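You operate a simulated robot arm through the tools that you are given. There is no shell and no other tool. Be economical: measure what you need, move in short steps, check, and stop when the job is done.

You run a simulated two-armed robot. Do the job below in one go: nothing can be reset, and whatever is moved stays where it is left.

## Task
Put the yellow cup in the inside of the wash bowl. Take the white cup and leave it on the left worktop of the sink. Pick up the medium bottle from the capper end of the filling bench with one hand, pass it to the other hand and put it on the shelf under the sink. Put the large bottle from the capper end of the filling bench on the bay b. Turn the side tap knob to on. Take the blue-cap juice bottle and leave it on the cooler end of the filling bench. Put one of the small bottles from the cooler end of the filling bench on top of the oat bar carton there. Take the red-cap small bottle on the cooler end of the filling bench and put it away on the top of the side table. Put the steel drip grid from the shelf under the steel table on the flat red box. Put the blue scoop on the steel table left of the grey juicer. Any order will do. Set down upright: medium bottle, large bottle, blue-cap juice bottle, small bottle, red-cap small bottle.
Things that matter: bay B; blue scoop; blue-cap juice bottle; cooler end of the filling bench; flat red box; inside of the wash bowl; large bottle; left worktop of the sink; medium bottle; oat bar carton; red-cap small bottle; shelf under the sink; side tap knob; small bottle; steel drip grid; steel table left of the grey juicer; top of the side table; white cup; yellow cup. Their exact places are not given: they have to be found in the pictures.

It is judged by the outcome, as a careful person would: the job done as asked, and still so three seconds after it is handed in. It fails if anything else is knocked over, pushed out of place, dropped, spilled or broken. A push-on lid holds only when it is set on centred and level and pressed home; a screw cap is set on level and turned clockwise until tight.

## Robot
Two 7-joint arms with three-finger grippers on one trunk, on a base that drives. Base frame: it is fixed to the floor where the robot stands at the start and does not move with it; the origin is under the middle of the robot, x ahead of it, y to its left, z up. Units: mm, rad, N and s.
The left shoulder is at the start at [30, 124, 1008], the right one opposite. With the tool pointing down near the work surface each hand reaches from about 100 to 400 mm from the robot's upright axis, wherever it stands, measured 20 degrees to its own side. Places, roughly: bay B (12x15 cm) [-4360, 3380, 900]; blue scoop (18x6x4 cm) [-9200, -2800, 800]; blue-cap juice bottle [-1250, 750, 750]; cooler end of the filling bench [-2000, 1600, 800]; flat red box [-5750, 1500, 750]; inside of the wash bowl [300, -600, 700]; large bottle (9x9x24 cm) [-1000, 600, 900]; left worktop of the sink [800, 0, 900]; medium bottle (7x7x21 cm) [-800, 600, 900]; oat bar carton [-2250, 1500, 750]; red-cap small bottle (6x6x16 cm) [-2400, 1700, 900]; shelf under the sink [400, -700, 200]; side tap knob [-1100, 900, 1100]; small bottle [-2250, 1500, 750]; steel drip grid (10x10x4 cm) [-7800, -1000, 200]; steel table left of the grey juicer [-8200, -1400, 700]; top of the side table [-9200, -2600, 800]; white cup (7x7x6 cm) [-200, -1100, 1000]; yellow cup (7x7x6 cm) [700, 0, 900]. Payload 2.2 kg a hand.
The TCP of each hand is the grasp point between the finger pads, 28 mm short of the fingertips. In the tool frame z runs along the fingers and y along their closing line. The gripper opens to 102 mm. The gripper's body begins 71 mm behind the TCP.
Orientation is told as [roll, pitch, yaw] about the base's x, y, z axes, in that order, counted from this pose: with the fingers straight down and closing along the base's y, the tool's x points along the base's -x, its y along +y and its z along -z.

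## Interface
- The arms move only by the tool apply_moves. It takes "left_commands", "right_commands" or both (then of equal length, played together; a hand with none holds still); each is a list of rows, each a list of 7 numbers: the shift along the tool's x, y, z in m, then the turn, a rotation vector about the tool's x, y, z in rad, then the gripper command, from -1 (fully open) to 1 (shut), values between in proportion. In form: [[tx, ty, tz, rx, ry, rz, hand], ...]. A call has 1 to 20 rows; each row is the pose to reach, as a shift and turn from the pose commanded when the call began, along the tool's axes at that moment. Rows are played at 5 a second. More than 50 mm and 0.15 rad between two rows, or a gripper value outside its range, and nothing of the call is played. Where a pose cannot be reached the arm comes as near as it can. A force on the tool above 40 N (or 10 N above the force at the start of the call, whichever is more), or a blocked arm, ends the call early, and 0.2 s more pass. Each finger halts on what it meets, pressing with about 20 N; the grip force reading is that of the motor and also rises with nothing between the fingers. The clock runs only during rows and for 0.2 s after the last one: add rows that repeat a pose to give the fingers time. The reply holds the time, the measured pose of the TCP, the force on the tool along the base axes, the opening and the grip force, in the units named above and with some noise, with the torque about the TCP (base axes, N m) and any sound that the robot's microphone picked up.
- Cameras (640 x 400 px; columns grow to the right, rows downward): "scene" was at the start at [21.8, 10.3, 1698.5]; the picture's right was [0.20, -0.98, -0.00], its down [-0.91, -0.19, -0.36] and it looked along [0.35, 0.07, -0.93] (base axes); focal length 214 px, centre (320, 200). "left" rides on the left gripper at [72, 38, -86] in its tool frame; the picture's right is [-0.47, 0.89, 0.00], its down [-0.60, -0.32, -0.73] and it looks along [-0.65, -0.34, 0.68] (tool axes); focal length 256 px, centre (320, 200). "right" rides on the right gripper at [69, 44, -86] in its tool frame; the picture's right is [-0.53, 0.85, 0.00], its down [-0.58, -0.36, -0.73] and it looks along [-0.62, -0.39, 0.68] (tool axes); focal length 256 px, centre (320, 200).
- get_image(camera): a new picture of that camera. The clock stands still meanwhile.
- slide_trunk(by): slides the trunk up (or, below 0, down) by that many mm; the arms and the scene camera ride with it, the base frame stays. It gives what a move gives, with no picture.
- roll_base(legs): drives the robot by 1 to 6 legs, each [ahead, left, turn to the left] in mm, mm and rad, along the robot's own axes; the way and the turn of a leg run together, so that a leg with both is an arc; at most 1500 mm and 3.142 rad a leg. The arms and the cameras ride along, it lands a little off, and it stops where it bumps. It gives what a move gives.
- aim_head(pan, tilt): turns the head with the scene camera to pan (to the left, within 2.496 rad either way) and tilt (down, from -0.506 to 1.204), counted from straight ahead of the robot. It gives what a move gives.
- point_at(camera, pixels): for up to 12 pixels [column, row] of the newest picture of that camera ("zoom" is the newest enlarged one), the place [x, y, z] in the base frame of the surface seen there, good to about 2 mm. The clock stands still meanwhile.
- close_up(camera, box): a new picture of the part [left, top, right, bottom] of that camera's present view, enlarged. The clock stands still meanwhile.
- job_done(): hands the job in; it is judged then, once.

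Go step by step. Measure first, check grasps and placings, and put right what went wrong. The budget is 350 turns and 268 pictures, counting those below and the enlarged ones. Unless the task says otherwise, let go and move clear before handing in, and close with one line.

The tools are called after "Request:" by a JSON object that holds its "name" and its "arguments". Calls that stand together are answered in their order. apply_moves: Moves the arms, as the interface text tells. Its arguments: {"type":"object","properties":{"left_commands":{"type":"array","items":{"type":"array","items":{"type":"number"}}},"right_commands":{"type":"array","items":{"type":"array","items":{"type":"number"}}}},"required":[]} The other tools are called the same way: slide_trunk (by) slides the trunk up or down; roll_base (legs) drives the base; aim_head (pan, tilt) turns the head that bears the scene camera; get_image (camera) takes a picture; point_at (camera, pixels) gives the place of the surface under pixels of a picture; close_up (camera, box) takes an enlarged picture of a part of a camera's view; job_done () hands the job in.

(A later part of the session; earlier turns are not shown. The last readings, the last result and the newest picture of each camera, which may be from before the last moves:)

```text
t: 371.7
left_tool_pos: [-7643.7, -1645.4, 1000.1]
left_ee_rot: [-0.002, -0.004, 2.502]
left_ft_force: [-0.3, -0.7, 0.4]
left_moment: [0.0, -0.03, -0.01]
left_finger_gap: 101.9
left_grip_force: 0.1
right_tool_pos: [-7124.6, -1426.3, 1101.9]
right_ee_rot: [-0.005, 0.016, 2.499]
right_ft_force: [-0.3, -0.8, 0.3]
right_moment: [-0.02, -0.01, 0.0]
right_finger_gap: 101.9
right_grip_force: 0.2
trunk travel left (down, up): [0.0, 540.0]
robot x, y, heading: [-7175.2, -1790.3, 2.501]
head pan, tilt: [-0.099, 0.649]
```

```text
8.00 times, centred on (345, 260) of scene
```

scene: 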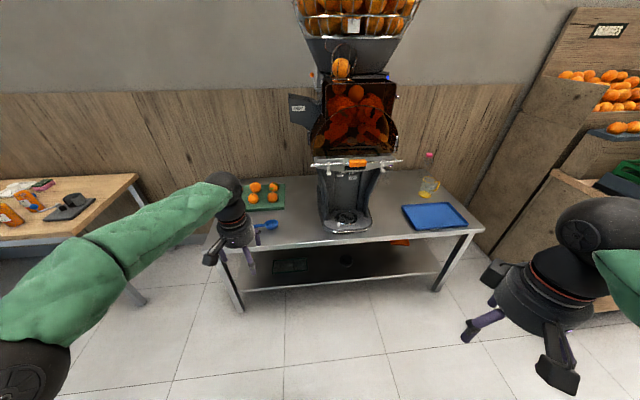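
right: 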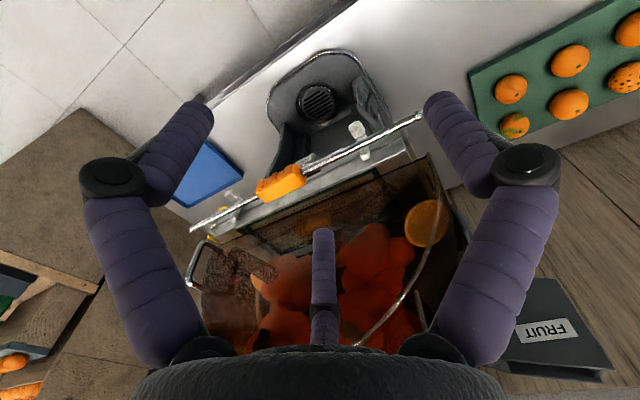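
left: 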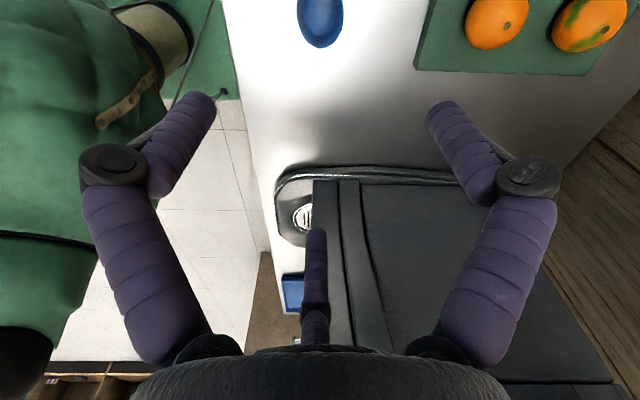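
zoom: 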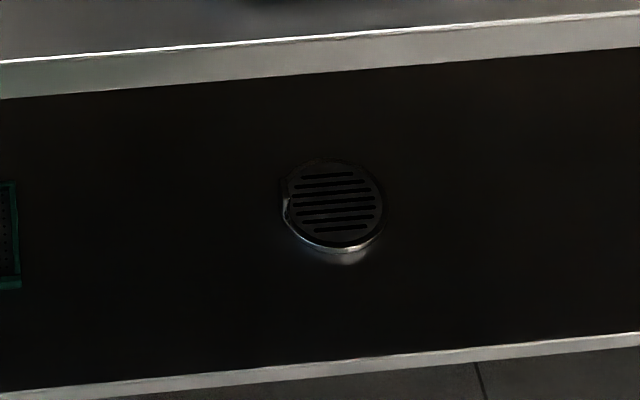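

The drip grid is a flat disc (~90 mm) at (-7790,-974), z 217–240, 190 mm under the table front. I plan to hook it with the right hand, drag it to the shelf's front edge and pinch its rim there. First I'll tuck the left hand and drive closer.

Request:
{"name": "apply_moves", "arguments": {"left_commands": [[0.045, 0, -0.01, 0, 0, 0, -1], [0.09, 0, -0.03, 0, 0, 0, -1], [0.135, 0, -0.05, 0, 0, 0, -1], [0.18, 0, -0.07, 0, 0, 0, -1], [0.22, 0, -0.09, 0, 0, 0, -1], [0.25, 0, -0.1, 0, 0, 0, -1]]}}

Request:
{"name": "roll_base", "arguments": {"legs": [[0, -153, 0], [460, 0, 0]]}}

Request:
{"name": "aim_head", "arguments": {"pan": -0.3, "tilt": 1.0}}

Request:
{"name": "get_image", "arguments": {"camera": "scene"}}

```text
t: 373.1
left_tool_pos: [-7442.4, -1794.1, 1097.4]
left_ee_rot: [-0.003, -0.003, 2.502]
left_ft_force: [-0.4, -0.7, -0.1]
left_moment: [0.02, -0.04, -0.03]
left_finger_gap: 102.1
left_grip_force: 0.0
right_tool_pos: [-7125.0, -1426.5, 1101.3]
right_ee_rot: [-0.005, 0.015, 2.501]
right_ft_force: [0.2, -0.1, 0.7]
right_moment: [-0.04, 0.01, -0.02]
right_finger_gap: 102.2
right_grip_force: 0.2
trunk travel left (down, up): [0.0, 540.0]
robot x, y, heading: [-7177.1, -1791.3, 2.5]
head pan, tilt: [-0.099, 0.649]
```

```text
t: 376.8
left_tool_pos: [-7722.3, -1387.5, 1098.4]
left_ee_rot: [-0.002, -0.004, 2.484]
left_ft_force: [-0.5, 0.3, -0.4]
left_moment: [0.02, 0.0, 0.01]
left_finger_gap: 102.1
left_grip_force: 0.0
right_tool_pos: [-7396.1, -1024.1, 1100.7]
right_ee_rot: [-0.003, 0.015, 2.482]
right_ft_force: [-0.1, 0.8, 0.0]
right_moment: [-0.04, -0.04, -0.02]
right_finger_gap: 101.9
right_grip_force: 0.2
trunk travel left (down, up): [0.0, 540.0]
robot x, y, heading: [-7450.3, -1386.5, 2.484]
head pan, tilt: [-0.099, 0.649]
```

```text
t: 377.7
left_tool_pos: [-7719.2, -1385.6, 1098.2]
left_ee_rot: [-0.002, -0.003, 2.483]
left_ft_force: [0.0, 0.7, 0.3]
left_moment: [0.01, 0.01, -0.01]
left_finger_gap: 102.2
left_grip_force: 0.2
right_tool_pos: [-7395.6, -1024.6, 1101.0]
right_ee_rot: [-0.003, 0.015, 2.482]
right_ft_force: [-0.2, 0.3, 0.0]
right_moment: [-0.02, 0.05, 0.03]
right_finger_gap: 102.1
right_grip_force: 0.1
trunk travel left (down, up): [0.0, 540.0]
robot x, y, heading: [-7453.1, -1388.1, 2.488]
head pan, tilt: [-0.3, 1.0]
```

```text
115 pictures are left
```

scene: 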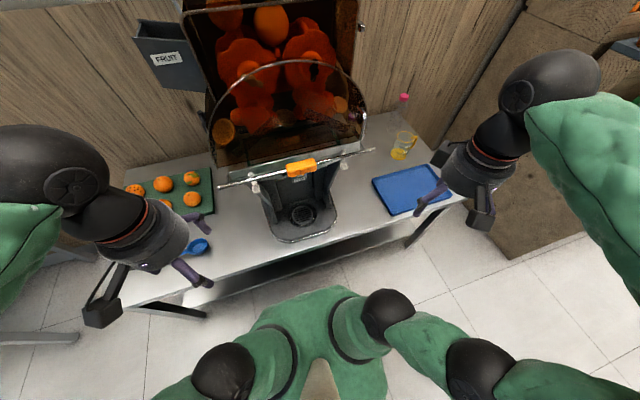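

I'll tilt the right hand 45° down (with the odd finger up), part-close it, and lower it in front of the table.

Request:
{"name": "apply_moves", "arguments": {"right_commands": [[0, 0, 0.04, 0.029, -0.1095, -0.071, 0], [0, 0, 0.08, 0.059, -0.219, -0.142, 0], [0, 0, 0.12, 0.088, -0.3285, -0.213, 0], [0, 0, 0.16, 0.117, -0.438, -0.283, 0], [0, 0, 0.2, 0.147, -0.5475, -0.354, 0], [0, 0, 0.24, 0.176, -0.657, -0.425, 0], [0, 0, 0.28, 0.2054, -0.7665, -0.496, 0], [0, 0, 0.325, 0.2054, -0.7665, -0.496, 0], [0, 0, 0.37, 0.2054, -0.7665, -0.496, 0], [0, 0, 0.415, 0.2054, -0.7665, -0.496, 0], [0, 0, 0.46, 0.2054, -0.7665, -0.496, 0], [0, 0, 0.505, 0.2054, -0.7665, -0.496, 0], [0, 0, 0.55, 0.2054, -0.7665, -0.496, 0], [0, 0, 0.595, 0.2054, -0.7665, -0.496, 0], [0, 0, 0.64, 0.2054, -0.7665, -0.496, 0], [0, 0, 0.685, 0.2054, -0.7665, -0.496, 0], [0, 0, 0.73, 0.2054, -0.7665, -0.496, 0], [0, 0, 0.73, 0.2054, -0.7665, -0.496, 0]]}}

Request:
{"name": "get_image", "arguments": {"camera": "right"}}

Request:
{"name": "get_image", "arguments": {"camera": "scene"}}

```text
t: 379.1
left_tool_pos: [-7721.1, -1386.1, 1097.6]
left_ee_rot: [-0.001, -0.004, 2.484]
left_ft_force: [0.2, -0.1, 0.0]
left_moment: [0.03, -0.02, 0.01]
left_finger_gap: 102.0
left_grip_force: 0.1
right_tool_pos: [-7505.1, -1069.7, 898.5]
right_ee_rot: [-0.231, -0.838, -2.996]
right_ft_force: [0.2, -0.6, 0.0]
right_moment: [0.0, -0.02, -0.06]
right_finger_gap: 51.1
right_grip_force: 0.1
trunk travel left (down, up): [0.0, 540.0]
robot x, y, heading: [-7449.8, -1388.8, 2.487]
head pan, tilt: [-0.3, 1.0]
stopped in row 7 (right hand): the arm was blocked; the commanded pose is now the measured one
```

```text
114 pictures are left
```

right: 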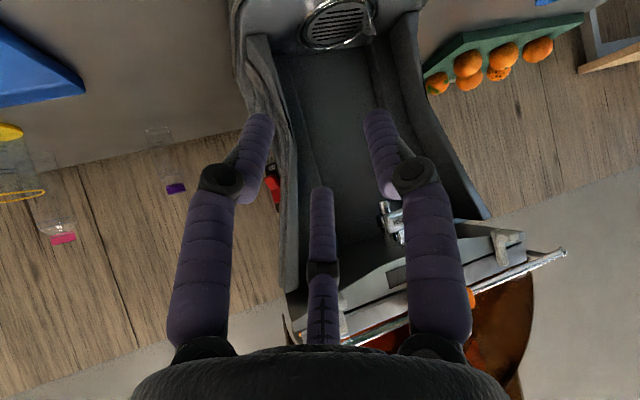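

```text
113 pictures are left
```

scene: 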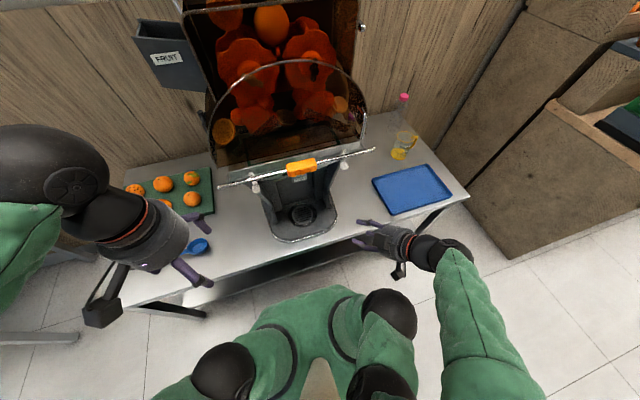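

The arm was blocked near my own body since the hand was too close in. I'll back the base 220 and extend the right hand ahead while setting its proper tilt.

Request:
{"name": "roll_base", "arguments": {"legs": [[-220, 0, 0.02]]}}

Request:
{"name": "apply_moves", "arguments": {"right_commands": [[-0.021, -0.026, 0.03, 0.078, 0.05, 0.005, 0], [-0.042, -0.052, 0.06, 0.156, 0.1, 0.01, 0], [-0.063, -0.078, 0.09, 0.233, 0.148, 0.015, 0], [-0.084, -0.104, 0.12, 0.311, 0.198, 0.019, 0], [-0.084, -0.104, 0.12, 0.311, 0.198, 0.019, 0]]}}

Request:
{"name": "get_image", "arguments": {"camera": "scene"}}

```text
t: 380.8
left_tool_pos: [-7544.7, -1524.0, 1097.7]
left_ee_rot: [-0.002, -0.002, 2.503]
left_ft_force: [1.0, -0.2, -0.1]
left_moment: [0.04, 0.0, 0.01]
left_finger_gap: 102.1
left_grip_force: 0.1
right_tool_pos: [-7335.7, -1204.6, 899.3]
right_ee_rot: [-0.229, -0.838, -2.978]
right_ft_force: [-0.5, 0.3, 0.4]
right_moment: [-0.03, 0.0, -0.02]
right_finger_gap: 51.0
right_grip_force: 0.0
trunk travel left (down, up): [0.0, 540.0]
robot x, y, heading: [-7276.6, -1520.2, 2.502]
head pan, tilt: [-0.3, 1.0]
```

```text
t: 382.0
left_tool_pos: [-7545.4, -1525.0, 1098.8]
left_ee_rot: [-0.002, -0.004, 2.503]
left_ft_force: [0.0, 0.2, -0.3]
left_moment: [-0.02, 0.0, -0.03]
left_finger_gap: 102.2
left_grip_force: 0.0
right_tool_pos: [-7480.6, -1097.8, 900.4]
right_ee_rot: [-0.465, -0.659, -3.093]
right_ft_force: [0.1, -0.1, 0.1]
right_moment: [0.01, 0.0, 0.05]
right_finger_gap: 51.0
right_grip_force: 0.0
trunk travel left (down, up): [0.0, 540.0]
robot x, y, heading: [-7276.0, -1519.5, 2.502]
head pan, tilt: [-0.3, 1.0]
```

```text
112 pictures are left
```

scene: 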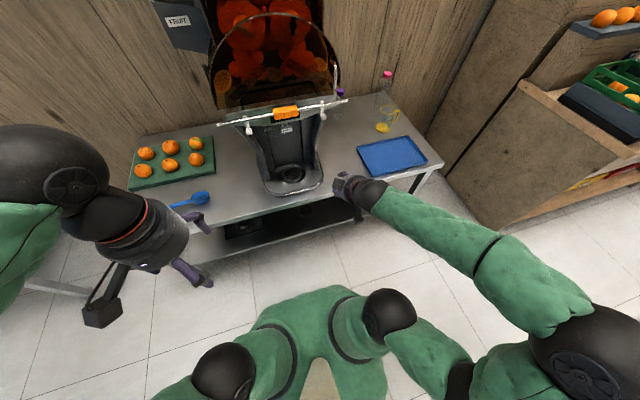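

Orientation is right now (45° down, straight ahead). Lowering in front of the table.

Request:
{"name": "apply_moves", "arguments": {"right_commands": [[0.0275, 0.0159, 0.0318, 0, 0, 0, 0], [0.055, 0.0318, 0.0636, 0, 0, 0, 0], [0.0825, 0.0477, 0.0954, 0, 0, 0, 0], [0.11, 0.0636, 0.1272, 0, 0, 0, 0], [0.1375, 0.0795, 0.159, 0, 0, 0, 0], [0.165, 0.0954, 0.1908, 0, 0, 0, 0], [0.1925, 0.1113, 0.2226, 0, 0, 0, 0], [0.22, 0.1272, 0.2544, 0, 0, 0, 0], [0.2475, 0.1431, 0.2862, 0, 0, 0, 0], [0.275, 0.159, 0.318, 0, 0, 0, 0], [0.3025, 0.1749, 0.3498, 0, 0, 0, 0], [0.33, 0.1908, 0.3816, 0, 0, 0, 0], [0.34, 0.197, 0.394, 0, 0, 0, 0], [0.34, 0.197, 0.394, 0, 0, 0, 0]]}}

Request:
{"name": "get_image", "arguments": {"camera": "right"}}

Request:
{"name": "get_image", "arguments": {"camera": "scene"}}

```text
t: 385.0
left_tool_pos: [-7545.3, -1524.3, 1097.3]
left_ee_rot: [-0.002, -0.004, 2.503]
left_ft_force: [-0.1, -0.5, 0.1]
left_moment: [-0.04, 0.01, -0.01]
left_finger_gap: 101.8
left_grip_force: 0.1
right_tool_pos: [-7582.3, -1137.9, 371.1]
right_ee_rot: [-0.479, -0.582, -3.143]
right_ft_force: [-0.3, -0.6, -0.5]
right_moment: [0.01, 0.01, -0.01]
right_finger_gap: 50.8
right_grip_force: 0.0
right hand out of reach, approached as far as the arm can: row 5, 6, 7, 8, 9, 10, 11, 12, 13, 14
trunk travel left (down, up): [0.0, 540.0]
robot x, y, heading: [-7278.1, -1520.4, 2.5]
head pan, tilt: [-0.3, 1.0]
```

```text
111 pictures are left
```

right: 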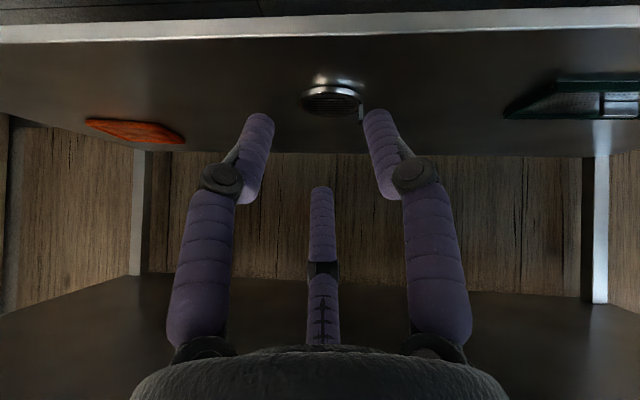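

```text
110 pictures are left
```

scene: 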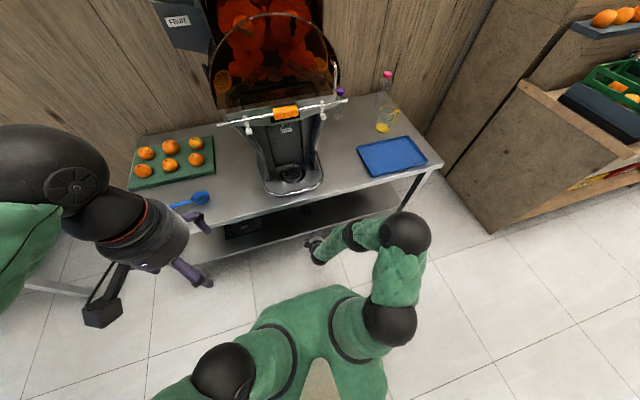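

Now the arm came down nicely, with the grid in view at (332,98). Measuring it accurately.

Request:
{"name": "close_up", "arguments": {"camera": "right", "box": [270, 50, 400, 140]}}

Request:
{"name": "point_at", "arguments": {"camera": "right", "pixels": [[332, 98], [303, 96], [362, 96], [332, 82], [332, 90], [332, 112], [332, 60], [332, 25], [332, 12], [332, 118]]}}

```text
4.44 times, centred on (335, 95) of right
```

zoom: 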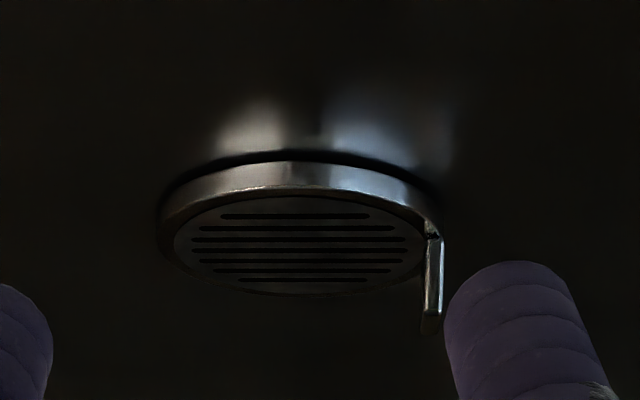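

```text
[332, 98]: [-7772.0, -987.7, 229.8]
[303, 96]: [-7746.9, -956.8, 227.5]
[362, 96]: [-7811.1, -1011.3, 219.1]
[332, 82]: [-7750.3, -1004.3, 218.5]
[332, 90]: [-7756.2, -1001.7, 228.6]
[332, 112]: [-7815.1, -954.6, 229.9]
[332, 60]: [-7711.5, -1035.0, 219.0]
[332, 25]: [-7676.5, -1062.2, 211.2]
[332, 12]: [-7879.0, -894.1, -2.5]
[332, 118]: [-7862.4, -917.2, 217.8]
```

There's an upright lifting tab at the disc's left side (zoom (433,270)). That's the thing to pinch. Measuring the tab.

Request:
{"name": "point_at", "arguments": {"camera": "zoom", "pixels": [[433, 245], [433, 270], [433, 300], [430, 320], [436, 260], [440, 280], [427, 235], [420, 215], [432, 328]]}}

Request:
{"name": "close_up", "arguments": {"camera": "right", "box": [340, 90, 380, 125]}}

```text
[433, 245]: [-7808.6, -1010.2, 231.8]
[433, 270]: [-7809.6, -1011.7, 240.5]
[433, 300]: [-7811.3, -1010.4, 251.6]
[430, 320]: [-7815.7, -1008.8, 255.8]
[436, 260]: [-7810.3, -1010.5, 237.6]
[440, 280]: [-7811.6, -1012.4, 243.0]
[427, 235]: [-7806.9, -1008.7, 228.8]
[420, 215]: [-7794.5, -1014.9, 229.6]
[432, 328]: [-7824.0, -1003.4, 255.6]
```

```text
11.43 times, centred on (360, 108) of right
```

zoom: 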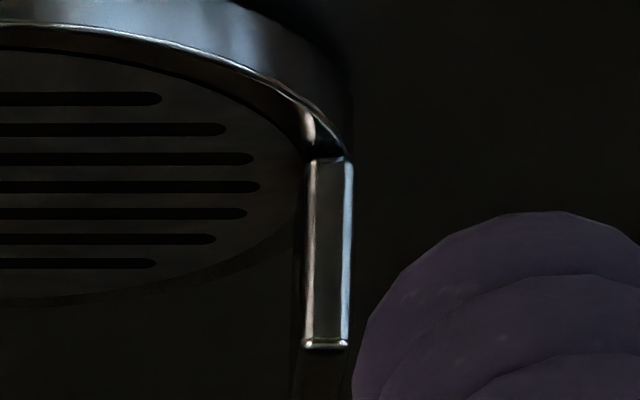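

The tab is a thin plate at about (-7818,-1006), z 230–256, easy to pinch. I'll drive the base ahead 262 and left 36 with the hand at z 371, then check.

Request:
{"name": "roll_base", "arguments": {"legs": [[150, 36, 0], [100, 0, 0]]}}

Request:
{"name": "get_image", "arguments": {"camera": "right"}}

Request:
{"name": "get_image", "arguments": {"camera": "scene"}}

```text
t: 387.0
left_tool_pos: [-7731.5, -1428.6, 1097.2]
left_ee_rot: [0.0, -0.003, 2.498]
left_ft_force: [-0.4, -0.4, 0.0]
left_moment: [0.0, -0.01, 0.0]
left_finger_gap: 102.0
left_grip_force: 0.0
right_tool_pos: [-7755.8, -1056.9, 361.4]
right_ee_rot: [-0.451, -0.562, 3.131]
right_ft_force: [0.1, 0.3, -0.8]
right_moment: [-0.02, 0.01, 0.04]
right_finger_gap: 51.0
right_grip_force: 0.1
trunk travel left (down, up): [0.0, 540.0]
robot x, y, heading: [-7461.6, -1425.3, 2.496]
head pan, tilt: [-0.3, 1.0]
stopped in leg 2: the robot was blocked; the commanded pose is now the measured one
```

```text
107 pictures are left
```

right: 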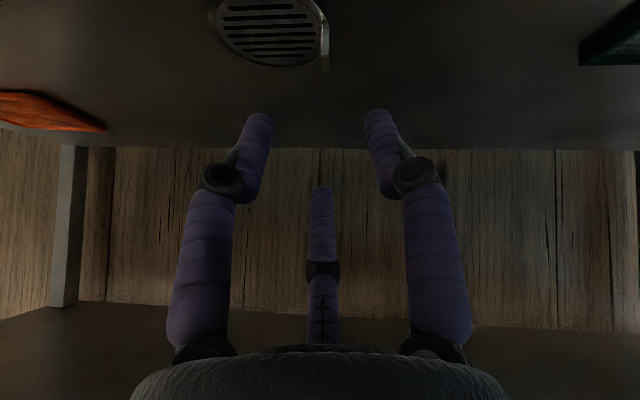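

```text
106 pictures are left
```

scene: 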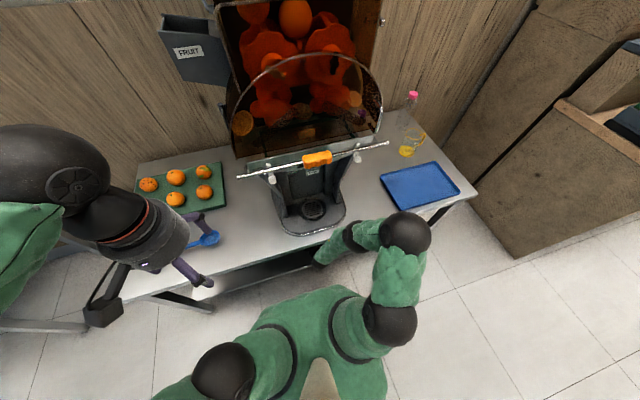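

Blocked: likely my forearm touched the table's front edge. I'll back off 40 mm, lower the hand another 90 and check for clearance.

Request:
{"name": "roll_base", "arguments": {"legs": [[-40, 0, 0]]}}

Request:
{"name": "apply_moves", "arguments": {"right_commands": [[0.016, 0.011, 0.023, 0, 0, 0, 0], [0.032, 0.022, 0.046, 0, 0, 0, 0], [0.048, 0.033, 0.0686, 0, 0, 0, 0], [0.048, 0.033, 0.0686, 0, 0, 0, 0]]}}

Request:
{"name": "get_image", "arguments": {"camera": "scene"}}

Request:
{"name": "get_image", "arguments": {"camera": "right"}}

```text
t: 387.9
left_tool_pos: [-7698.3, -1453.8, 1097.6]
left_ee_rot: [0.0, -0.002, 2.502]
left_ft_force: [-0.2, 0.1, -1.0]
left_moment: [0.01, 0.03, 0.01]
left_finger_gap: 102.2
left_grip_force: 0.1
right_tool_pos: [-7723.9, -1082.0, 363.2]
right_ee_rot: [-0.452, -0.562, 3.131]
right_ft_force: [-0.6, -0.4, -0.9]
right_moment: [-0.01, 0.0, 0.0]
right_finger_gap: 50.7
right_grip_force: 0.1
trunk travel left (down, up): [0.0, 540.0]
robot x, y, heading: [-7431.1, -1452.0, 2.499]
head pan, tilt: [-0.3, 1.0]
```

```text
t: 388.9
left_tool_pos: [-7698.5, -1454.7, 1097.3]
left_ee_rot: [-0.002, -0.003, 2.5]
left_ft_force: [0.1, -0.1, -0.4]
left_moment: [0.03, 0.04, -0.01]
left_finger_gap: 101.9
left_grip_force: 0.0
right_tool_pos: [-7734.8, -1083.7, 276.6]
right_ee_rot: [-0.46, -0.557, 3.127]
right_ft_force: [-1.0, 0.7, 0.2]
right_moment: [-0.13, -0.09, 0.02]
right_finger_gap: 50.9
right_grip_force: 0.0
right hand out of reach, approached as far as the arm can: row 1, 2, 3, 4
trunk travel left (down, up): [0.0, 540.0]
robot x, y, heading: [-7429.9, -1449.2, 2.501]
head pan, tilt: [-0.3, 1.0]
```

```text
105 pictures are left
```

scene: 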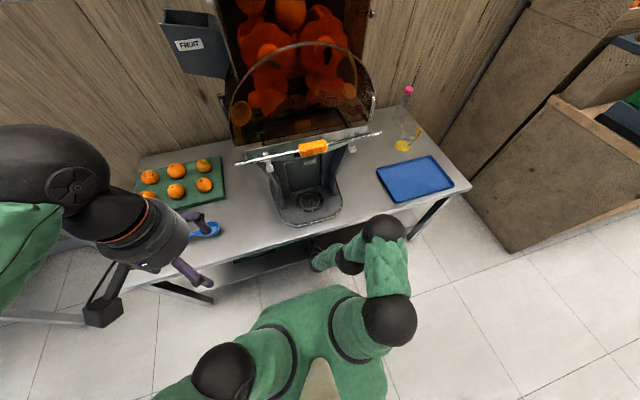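

```text
104 pictures are left
```

right: 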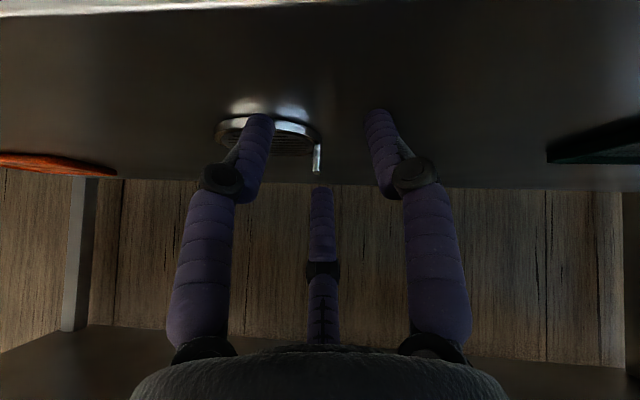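

Tab at (317,155), between the fingers. I'll measure where my forearm is relative to the table edge.

Request:
{"name": "point_at", "arguments": {"camera": "scene", "pixels": [[315, 255], [335, 247], [350, 242], [365, 238], [385, 225], [300, 240], [345, 265], [390, 260], [330, 240]]}}

Request:
{"name": "close_up", "arguments": {"camera": "scene", "box": [280, 200, 440, 300]}}

```text
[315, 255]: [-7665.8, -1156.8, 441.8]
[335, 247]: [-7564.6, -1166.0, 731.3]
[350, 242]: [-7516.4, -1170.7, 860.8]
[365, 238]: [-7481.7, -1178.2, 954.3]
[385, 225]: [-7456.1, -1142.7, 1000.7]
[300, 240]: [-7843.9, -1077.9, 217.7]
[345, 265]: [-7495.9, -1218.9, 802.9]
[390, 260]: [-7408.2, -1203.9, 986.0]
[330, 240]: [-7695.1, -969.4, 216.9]
```

```text
4.00 times, centred on (360, 250) of scene
```

zoom: 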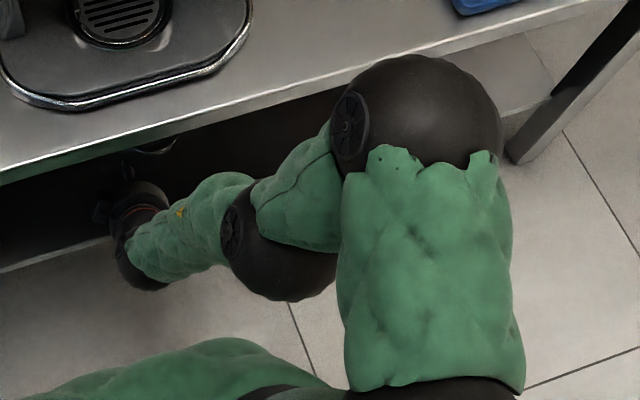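

The forearm rises too steeply for going deeper, so I'll flatten the hand to nearly horizontal (10° down, no roll), which keeps the wrist outside the table. First I'll back 80 mm.

Request:
{"name": "roll_base", "arguments": {"legs": [[-80, 0, 0]]}}

Request:
{"name": "apply_moves", "arguments": {"right_commands": [[0, 0, 0, 0.014, -0.1, 0.075, 0.2], [0, 0, 0, 0.028, -0.2, 0.15, 0.3], [0, 0, 0, 0.042, -0.3, 0.225, 0.4], [0, 0, 0, 0.056, -0.4, 0.301, 0.5], [0, 0, 0, 0.07, -0.5, 0.376, 0.53], [0, 0, 0, 0.084, -0.6, 0.451, 0.53], [0, 0, 0, 0.0982, -0.7004, 0.5261, 0.53], [0, 0, 0, 0.0982, -0.7004, 0.5261, 0.53]]}}

Request:
{"name": "get_image", "arguments": {"camera": "scene"}}

Request:
{"name": "get_image", "arguments": {"camera": "right"}}

```text
t: 389.9
left_tool_pos: [-7634.8, -1502.3, 1097.9]
left_ee_rot: [-0.002, -0.004, 2.5]
left_ft_force: [1.1, 0.1, 0.9]
left_moment: [0.04, 0.02, 0.01]
left_finger_gap: 102.3
left_grip_force: 0.0
right_tool_pos: [-7668.5, -1134.0, 276.4]
right_ee_rot: [-0.454, -0.555, 3.125]
right_ft_force: [0.1, -0.4, 0.7]
right_moment: [0.01, -0.03, 0.0]
right_finger_gap: 51.0
right_grip_force: 0.3
trunk travel left (down, up): [0.0, 540.0]
robot x, y, heading: [-7364.4, -1505.5, 2.495]
head pan, tilt: [-0.3, 1.0]
```

```text
t: 391.9
left_tool_pos: [-7634.7, -1502.0, 1097.2]
left_ee_rot: [-0.003, -0.001, 2.501]
left_ft_force: [0.2, -0.1, 0.3]
left_moment: [0.0, 0.01, 0.02]
left_finger_gap: 101.8
left_grip_force: 0.1
right_tool_pos: [-7779.5, -1237.1, 346.7]
right_ee_rot: [0.025, -1.418, 2.402]
right_ft_force: [-0.3, -1.1, -0.1]
right_moment: [0.02, 0.01, -0.03]
right_finger_gap: 24.0
right_grip_force: 0.0
right hand out of reach, approached as far as the arm can: row 1, 2, 3, 4, 5, 6, 7, 8
trunk travel left (down, up): [0.0, 540.0]
robot x, y, heading: [-7367.2, -1497.8, 2.5]
head pan, tilt: [-0.3, 1.0]
stopped in row 8 (right hand): the arm was blocked; the commanded pose is now the measured one
```

```text
102 pictures are left
```

scene: 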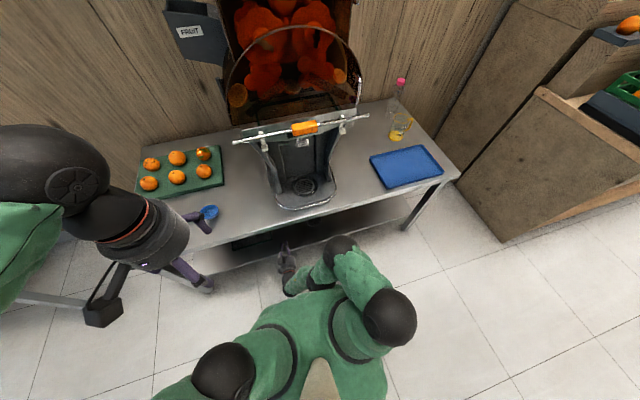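

```text
101 pictures are left
```

right: 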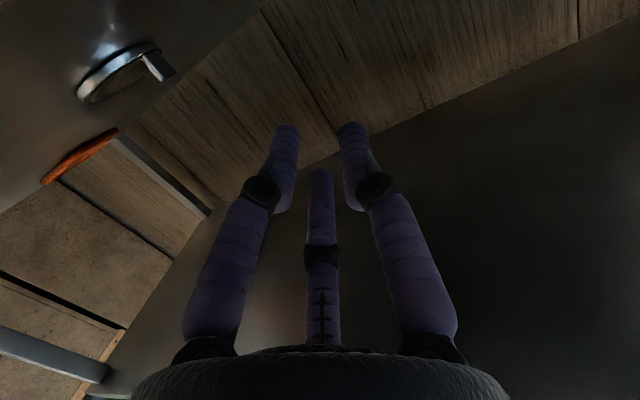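

The hand is now horizontal pointing ahead, though it slid to my centre line. I'll extend it 60 mm ahead to free it, then test lowering.

Request:
{"name": "apply_moves", "arguments": {"right_commands": [[0, 0, 0.02, 0, 0, 0, 0.53], [0, 0, 0.04, 0, 0, 0, 0.53], [0, 0, 0.06, 0, 0, 0, 0.53], [0.02, 0, 0.06, 0, 0, 0, 0.53], [0.04, 0, 0.06, 0, 0, 0, 0.53], [0.06, 0, 0.06, 0, 0, 0, 0.53], [0.08, 0, 0.06, 0, 0, 0, 0.53], [0.08, 0, 0.06, 0, 0, 0, 0.53]]}}

```text
t: 393.9
left_tool_pos: [-7634.5, -1502.2, 1098.5]
left_ee_rot: [-0.002, -0.005, 2.501]
left_ft_force: [0.4, 0.8, 1.7]
left_moment: [0.03, -0.03, 0.02]
left_finger_gap: 102.3
left_grip_force: 0.0
right_tool_pos: [-7840.6, -1198.0, 343.4]
right_ee_rot: [0.133, -1.462, 2.269]
right_ft_force: [1.5, 0.8, -0.1]
right_moment: [-0.01, 0.04, 0.0]
right_finger_gap: 24.3
right_grip_force: 0.0
right hand out of reach, approached as far as the arm can: row 2, 3, 4, 5, 6, 7, 8
trunk travel left (down, up): [0.0, 540.0]
robot x, y, heading: [-7366.7, -1501.2, 2.502]
head pan, tilt: [-0.3, 1.0]
stopped in row 8 (right hand): the arm was blocked; the commanded pose is now the measured one
```

Horizontal can't go low enough. I'll instead use the 45° tilt with the arm stretched far out, so the forearm slopes under the table edge. Base back 280, then re-tilt and extend.

Request:
{"name": "roll_base", "arguments": {"legs": [[-280, 0, 0]]}}

Request:
{"name": "apply_moves", "arguments": {"right_commands": [[-0.003, -0.024, 0.026, -0.015, 0.113, -0.01, 0.53], [-0.006, -0.048, 0.051, -0.03, 0.226, -0.02, 0.53], [-0.009, -0.072, 0.077, -0.046, 0.339, -0.03, 0.53], [-0.013, -0.097, 0.103, -0.061, 0.4515, -0.04, 0.53], [-0.016, -0.121, 0.128, -0.076, 0.564, -0.05, 0.53], [-0.019, -0.145, 0.154, -0.0913, 0.6773, -0.0599, 0.53], [-0.019, -0.145, 0.154, -0.0913, 0.6773, -0.0599, 0.53]]}}

Request:
{"name": "get_image", "arguments": {"camera": "scene"}}

```text
t: 395.9
left_tool_pos: [-7404.7, -1672.9, 1098.5]
left_ee_rot: [-0.001, -0.005, 2.505]
left_ft_force: [-0.7, 0.5, 0.0]
left_moment: [-0.03, 0.0, 0.03]
left_finger_gap: 101.7
left_grip_force: 0.1
right_tool_pos: [-7613.1, -1370.5, 343.1]
right_ee_rot: [0.128, -1.461, 2.277]
right_ft_force: [0.2, 1.5, -0.4]
right_moment: [-0.01, 0.0, 0.01]
right_finger_gap: 23.8
right_grip_force: 0.1
trunk travel left (down, up): [0.0, 540.0]
robot x, y, heading: [-7137.6, -1671.4, 2.506]
head pan, tilt: [-0.3, 1.0]
```

```text
t: 397.5
left_tool_pos: [-7405.7, -1673.1, 1097.9]
left_ee_rot: [-0.002, -0.002, 2.504]
left_ft_force: [0.0, -0.1, 0.7]
left_moment: [-0.01, -0.02, -0.02]
left_finger_gap: 102.2
left_grip_force: 0.0
right_tool_pos: [-7627.5, -1155.2, 341.6]
right_ee_rot: [-0.001, -0.784, 2.509]
right_ft_force: [0.6, 0.1, 0.1]
right_moment: [0.02, -0.02, -0.01]
right_finger_gap: 24.4
right_grip_force: 0.0
right hand out of reach, approached as far as the arm can: row 1, 2, 3, 4
trunk travel left (down, up): [0.0, 540.0]
robot x, y, heading: [-7137.6, -1673.1, 2.504]
head pan, tilt: [-0.3, 1.0]
```

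```text
100 pictures are left
```

scene: 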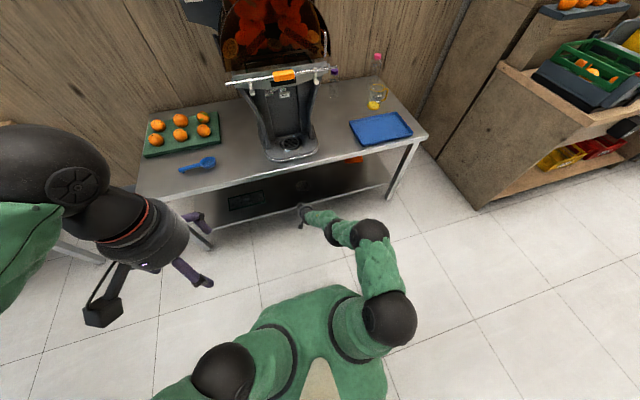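

Reached exactly, with the arm stretched. I'll check the forearm's slope.

Request:
{"name": "point_at", "arguments": {"camera": "scene", "pixels": [[305, 212], [315, 220], [325, 226], [340, 232], [355, 235], [370, 228], [378, 255], [390, 310]]}}

Request:
{"name": "get_image", "arguments": {"camera": "right"}}

```text
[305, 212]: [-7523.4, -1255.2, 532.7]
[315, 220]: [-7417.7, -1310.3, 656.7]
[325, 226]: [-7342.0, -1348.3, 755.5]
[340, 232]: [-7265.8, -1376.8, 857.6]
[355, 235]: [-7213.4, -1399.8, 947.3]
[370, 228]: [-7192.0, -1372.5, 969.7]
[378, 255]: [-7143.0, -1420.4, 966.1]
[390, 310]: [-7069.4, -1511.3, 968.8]
```

```text
99 pictures are left
```

right: 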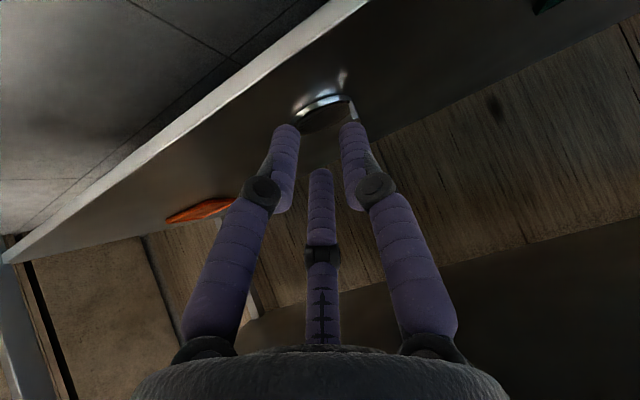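

The forearm would pass well below the table edge (z ≈ 500 at the edge). I'll drive the base ahead 150 and re-measure the tab up close.

Request:
{"name": "roll_base", "arguments": {"legs": [[150, -8, 0]]}}

Request:
{"name": "get_image", "arguments": {"camera": "right"}}

Request:
{"name": "close_up", "arguments": {"camera": "right", "box": [280, 40, 380, 130]}}

```text
t: 398.9
left_tool_pos: [-7520.7, -1577.8, 1098.0]
left_ee_rot: [-0.002, -0.001, 2.501]
left_ft_force: [-0.5, 0.9, -0.1]
left_moment: [-0.01, -0.02, 0.01]
left_finger_gap: 102.1
left_grip_force: 0.0
right_tool_pos: [-7740.8, -1059.3, 341.0]
right_ee_rot: [0.0, -0.784, 2.506]
right_ft_force: [0.3, -0.1, -0.5]
right_moment: [-0.01, 0.01, -0.03]
right_finger_gap: 24.3
right_grip_force: 0.1
trunk travel left (down, up): [0.0, 540.0]
robot x, y, heading: [-7250.5, -1572.4, 2.503]
head pan, tilt: [-0.3, 1.0]
```

```text
98 pictures are left
```

right: 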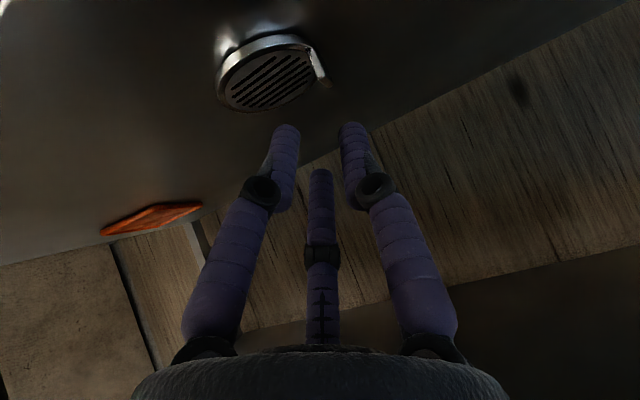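

```text
4.44 times, centred on (330, 85) of right
```

zoom: 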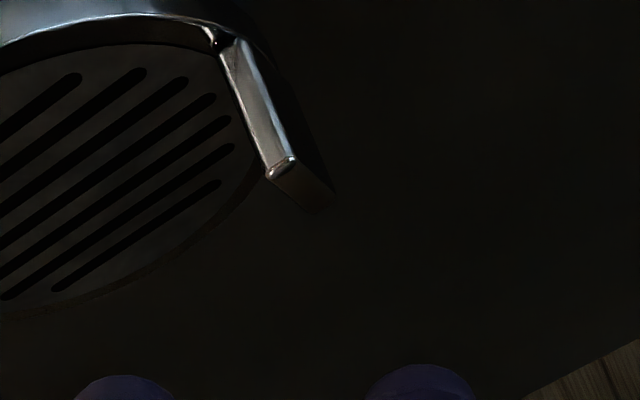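

Measuring the tab's top edge ends.

Request:
{"name": "point_at", "arguments": {"camera": "zoom", "pixels": [[280, 163], [272, 175], [295, 180], [310, 192], [322, 203], [318, 208], [300, 196], [265, 130], [240, 70], [225, 60]]}}

```text
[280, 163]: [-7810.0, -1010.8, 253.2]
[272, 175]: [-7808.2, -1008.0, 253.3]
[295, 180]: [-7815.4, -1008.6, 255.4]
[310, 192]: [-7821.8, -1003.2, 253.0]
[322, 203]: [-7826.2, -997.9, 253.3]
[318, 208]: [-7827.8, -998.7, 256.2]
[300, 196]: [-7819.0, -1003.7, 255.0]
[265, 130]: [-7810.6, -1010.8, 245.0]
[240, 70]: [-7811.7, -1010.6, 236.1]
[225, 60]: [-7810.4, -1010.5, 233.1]
```

Tab centre (-7819,-1004), top z 255. The approach is a straight 119 mm along the fingers. I'll go 85 and look.

Request:
{"name": "apply_moves", "arguments": {"right_commands": [[-0.001, 0, 0.03, 0, 0, 0, 0.6], [-0.002, -0.001, 0.06, 0, 0, 0, 0.6], [-0.003, -0.001, 0.085, 0, 0, 0, 0.6], [-0.003, -0.001, 0.085, 0, 0, 0, 0.6]]}}

Request:
{"name": "get_image", "arguments": {"camera": "right"}}

Request:
{"name": "close_up", "arguments": {"camera": "right", "box": [240, 80, 400, 190]}}

```text
t: 399.9
left_tool_pos: [-7518.9, -1577.7, 1097.6]
left_ee_rot: [0.0, -0.004, 2.501]
left_ft_force: [1.0, -0.1, 0.6]
left_moment: [0.02, -0.02, -0.04]
left_finger_gap: 101.9
left_grip_force: 0.1
right_tool_pos: [-7778.6, -1030.9, 297.9]
right_ee_rot: [-0.002, -0.785, 2.506]
right_ft_force: [0.1, 0.0, -0.1]
right_moment: [0.01, 0.01, 0.0]
right_finger_gap: 20.4
right_grip_force: 0.0
right hand out of reach, approached as far as the arm can: row 3, 4
trunk travel left (down, up): [0.0, 540.0]
robot x, y, heading: [-7250.4, -1575.1, 2.507]
head pan, tilt: [-0.3, 1.0]
```

```text
96 pictures are left
```

right: 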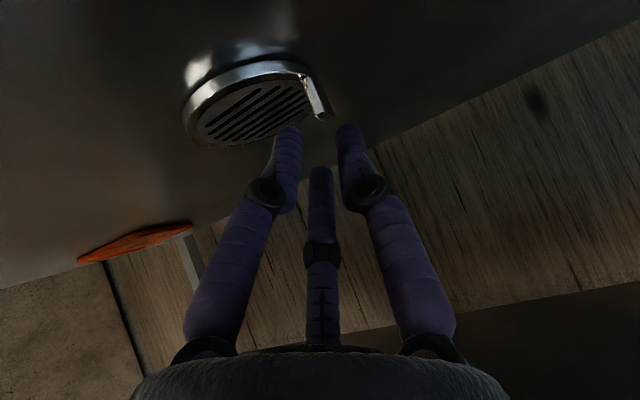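

```text
3.64 times, centred on (320, 135) of right
```

zoom: 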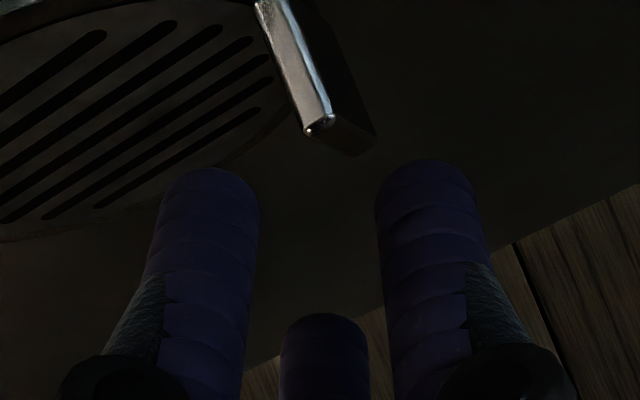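

At full stretch. I'll drive the base 75 ahead, then shift the hand back 35 and down 38 in the final approach.

Request:
{"name": "apply_moves", "arguments": {"right_commands": [[0.0, 0, -0.025, 0, 0, 0, 0.6], [0.0, 0, -0.04, 0, 0, 0, 0.6], [0.0, 0, -0.04, 0, 0, 0, 0.6]]}}

Request:
{"name": "roll_base", "arguments": {"legs": [[75, 0, 0]]}}

Request:
{"name": "get_image", "arguments": {"camera": "right"}}

```text
t: 400.7
left_tool_pos: [-7519.9, -1578.3, 1096.7]
left_ee_rot: [-0.002, -0.005, 2.501]
left_ft_force: [-0.4, -0.5, -0.1]
left_moment: [-0.01, -0.02, 0.01]
left_finger_gap: 102.1
left_grip_force: 0.1
right_tool_pos: [-7755.7, -1048.3, 326.7]
right_ee_rot: [-0.001, -0.787, 2.505]
right_ft_force: [0.3, 0.1, -0.2]
right_moment: [0.01, 0.0, 0.03]
right_finger_gap: 20.5
right_grip_force: 0.0
trunk travel left (down, up): [0.0, 540.0]
robot x, y, heading: [-7250.6, -1576.3, 2.501]
head pan, tilt: [-0.3, 1.0]
```

```text
t: 401.7
left_tool_pos: [-7580.5, -1533.0, 1097.0]
left_ee_rot: [0.001, -0.003, 2.501]
left_ft_force: [0.8, 0.8, 0.8]
left_moment: [-0.01, -0.02, -0.01]
left_finger_gap: 102.0
left_grip_force: 0.0
right_tool_pos: [-7816.5, -1002.8, 323.9]
right_ee_rot: [-0.001, -0.783, 2.507]
right_ft_force: [0.0, 0.3, -0.5]
right_moment: [-0.02, 0.0, -0.01]
right_finger_gap: 20.7
right_grip_force: 0.1
trunk travel left (down, up): [0.0, 540.0]
robot x, y, heading: [-7313.0, -1531.9, 2.502]
head pan, tilt: [-0.3, 1.0]
```

```text
94 pictures are left
```

right: 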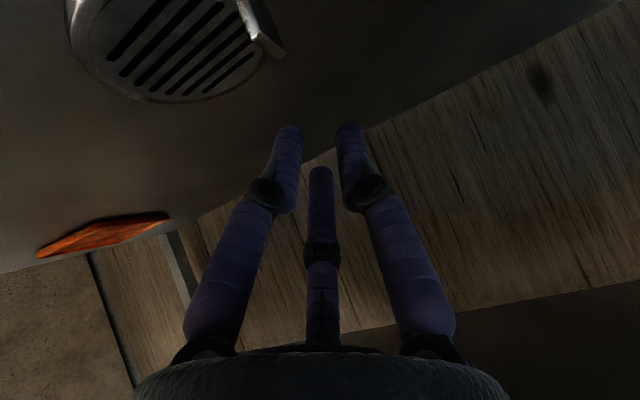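

I need a vertical descent of 64 mm. I'll go down 34 first and look.

Request:
{"name": "apply_moves", "arguments": {"right_commands": [[0.014, 0, 0.01, 0, 0, 0, 0.6], [0.027, 0, 0.021, 0, 0, 0, 0.6], [0.027, 0, 0.021, 0, 0, 0, 0.6]]}}

Request:
{"name": "close_up", "arguments": {"camera": "right", "box": [200, 40, 440, 190]}}

```text
t: 402.5
left_tool_pos: [-7580.3, -1531.6, 1098.4]
left_ee_rot: [-0.001, -0.003, 2.5]
left_ft_force: [-1.2, 0.5, 0.3]
left_moment: [-0.04, 0.04, 0.0]
left_finger_gap: 101.9
left_grip_force: 0.0
right_tool_pos: [-7810.7, -1006.3, 293.3]
right_ee_rot: [0.0, -0.783, 2.507]
right_ft_force: [-0.2, 0.1, -0.2]
right_moment: [-0.02, 0.0, -0.03]
right_finger_gap: 20.3
right_grip_force: 0.0
trunk travel left (down, up): [0.0, 540.0]
robot x, y, heading: [-7311.5, -1533.0, 2.499]
head pan, tilt: [-0.3, 1.0]
```

```text
2.67 times, centred on (320, 115) of right
```

zoom: 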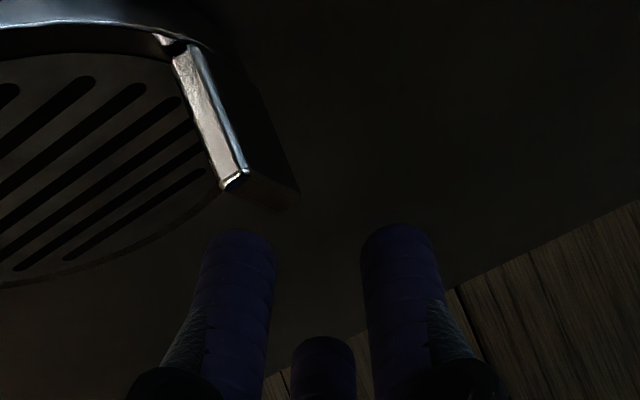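

Position matches; descending the final 34 mm, then a close look.

Request:
{"name": "apply_moves", "arguments": {"right_commands": [[0.008, 0, 0.008, 0, 0, 0, 0.6], [0.016, 0, 0.016, 0, 0, 0, 0.6], [0.0235, -0.0005, 0.0235, 0, 0, 0, 0.6], [0.0235, -0.0005, 0.0235, 0, 0, 0, 0.6]]}}

Request:
{"name": "close_up", "arguments": {"camera": "right", "box": [200, 60, 440, 210]}}

```text
t: 403.5
left_tool_pos: [-7579.7, -1532.4, 1098.6]
left_ee_rot: [-0.003, -0.004, 2.5]
left_ft_force: [0.3, 0.1, 0.8]
left_moment: [-0.03, -0.02, 0.02]
left_finger_gap: 101.8
left_grip_force: 0.0
right_tool_pos: [-7809.9, -1006.9, 263.2]
right_ee_rot: [-0.001, -0.784, 2.504]
right_ft_force: [0.8, 1.0, 3.2]
right_moment: [0.1, -0.03, -0.02]
right_finger_gap: 19.1
right_grip_force: 0.1
right hand out of reach, approached as far as the arm can: row 3, 4
trunk travel left (down, up): [0.0, 540.0]
robot x, y, heading: [-7314.3, -1530.1, 2.5]
head pan, tilt: [-0.3, 1.0]
```

```text
2.67 times, centred on (320, 135) of right
```

zoom: 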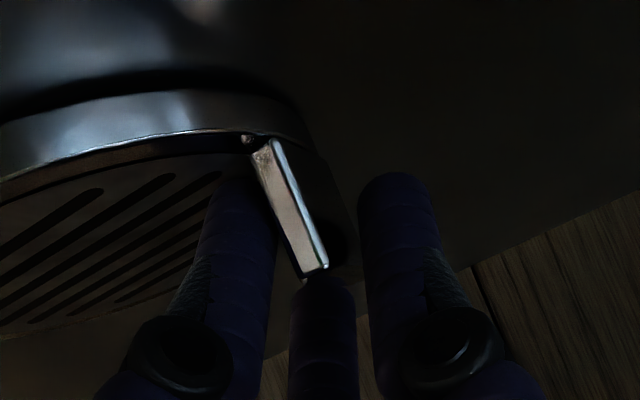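

A slight touch (3 N): the third finger may be over the tab's top. I'll rise 3 mm, shift 3 mm right and come down again, then close.

Request:
{"name": "apply_moves", "arguments": {"right_commands": [[-0.003, 0, -0.003, 0, 0, 0, 0.6], [-0.003, -0.003, -0.003, 0, 0, 0, 0.6], [0.0, -0.003, 0.0, 0, 0, 0, 0.6], [0.001, -0.003, 0.001, 0, 0, 0, 0.6]]}}

Request:
{"name": "close_up", "arguments": {"camera": "right", "box": [200, 60, 440, 210]}}

```text
t: 404.5
left_tool_pos: [-7580.6, -1532.4, 1099.3]
left_ee_rot: [-0.002, -0.004, 2.501]
left_ft_force: [0.2, -0.2, -0.7]
left_moment: [0.0, 0.0, -0.02]
left_finger_gap: 102.0
left_grip_force: 0.0
right_tool_pos: [-7808.9, -1005.0, 263.0]
right_ee_rot: [-0.003, -0.787, 2.506]
right_ft_force: [-0.1, -1.2, 6.4]
right_moment: [0.07, -0.01, -0.07]
right_finger_gap: 19.9
right_grip_force: 0.0
trunk travel left (down, up): [0.0, 540.0]
robot x, y, heading: [-7309.8, -1531.3, 2.502]
head pan, tilt: [-0.3, 1.0]
```

```text
2.67 times, centred on (320, 135) of right
```

zoom: 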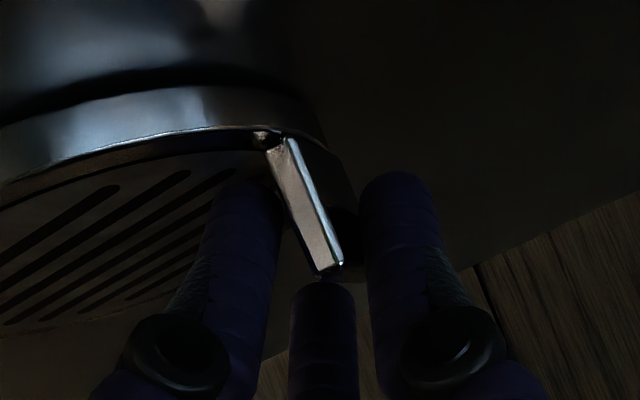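

The tab is now between the fingers; the lower finger lightly rests on the disc. Raising 2 mm and closing.

Request:
{"name": "apply_moves", "arguments": {"right_commands": [[-0.0015, 0, -0.0015, 0, 0, 0, 0.6], [-0.0015, 0, -0.0015, 0, 0, 0, 0.8], [-0.0015, 0, -0.0015, 0, 0, 0, 1], [-0.0015, 0, -0.0015, 0, 0, 0, 1], [-0.0015, 0, -0.0015, 0, 0, 0, 1]]}}

Request:
{"name": "close_up", "arguments": {"camera": "right", "box": [200, 60, 440, 210]}}

```text
t: 405.7
left_tool_pos: [-7579.7, -1532.6, 1097.0]
left_ee_rot: [-0.002, -0.002, 2.5]
left_ft_force: [-0.7, 0.4, -0.1]
left_moment: [0.01, -0.02, -0.01]
left_finger_gap: 102.2
left_grip_force: 0.0
right_tool_pos: [-7807.9, -1006.3, 264.4]
right_ee_rot: [0.0, -0.784, 2.505]
right_ft_force: [0.0, -0.2, -0.2]
right_moment: [-0.05, 0.02, 0.0]
right_finger_gap: 12.9
right_grip_force: 19.7
trunk travel left (down, up): [0.0, 540.0]
robot x, y, heading: [-7309.6, -1534.1, 2.501]
head pan, tilt: [-0.3, 1.0]
```

```text
2.67 times, centred on (320, 135) of right
```

zoom: 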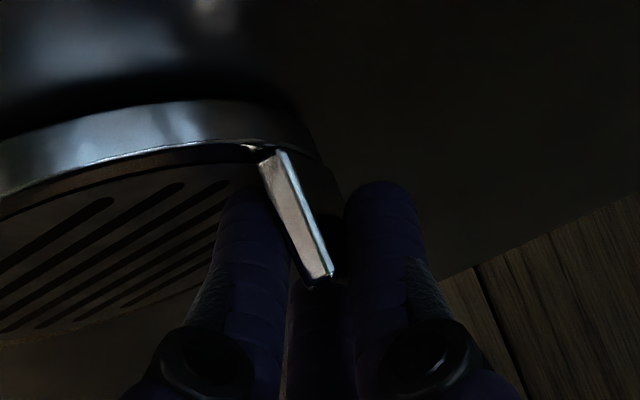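

Gap 12.9 with 20 N grip: pinched. I'll lift 25 mm and check.

Request:
{"name": "apply_moves", "arguments": {"right_commands": [[-0.006, 0, -0.006, 0, 0, 0, 1], [-0.012, 0, -0.012, 0, 0, 0, 1], [-0.018, 0, -0.018, 0, 0, 0, 1], [-0.018, 0, -0.018, 0, 0, 0, 1]]}}

Request:
{"name": "get_image", "arguments": {"camera": "right"}}

```text
t: 406.7
left_tool_pos: [-7580.1, -1532.3, 1097.6]
left_ee_rot: [0.001, -0.002, 2.501]
left_ft_force: [0.4, 0.2, 0.1]
left_moment: [0.02, 0.01, -0.02]
left_finger_gap: 101.9
left_grip_force: 0.1
right_tool_pos: [-7807.3, -1004.3, 289.1]
right_ee_rot: [0.0, -0.784, 2.505]
right_ft_force: [0.5, -0.2, -1.6]
right_moment: [-0.06, 0.02, 0.04]
right_finger_gap: 12.8
right_grip_force: 19.9
trunk travel left (down, up): [0.0, 540.0]
robot x, y, heading: [-7311.9, -1528.6, 2.505]
head pan, tilt: [-0.3, 1.0]
```

```text
89 pictures are left
```

right: 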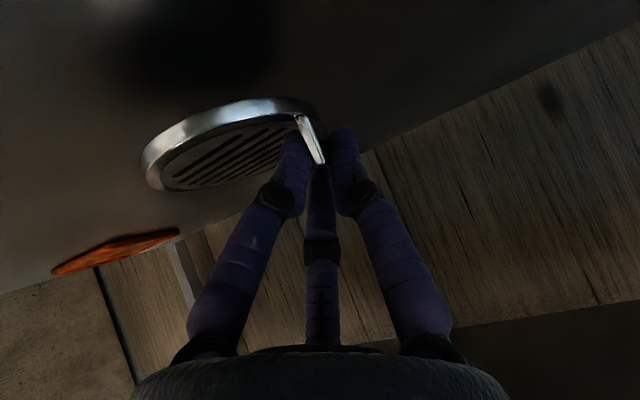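

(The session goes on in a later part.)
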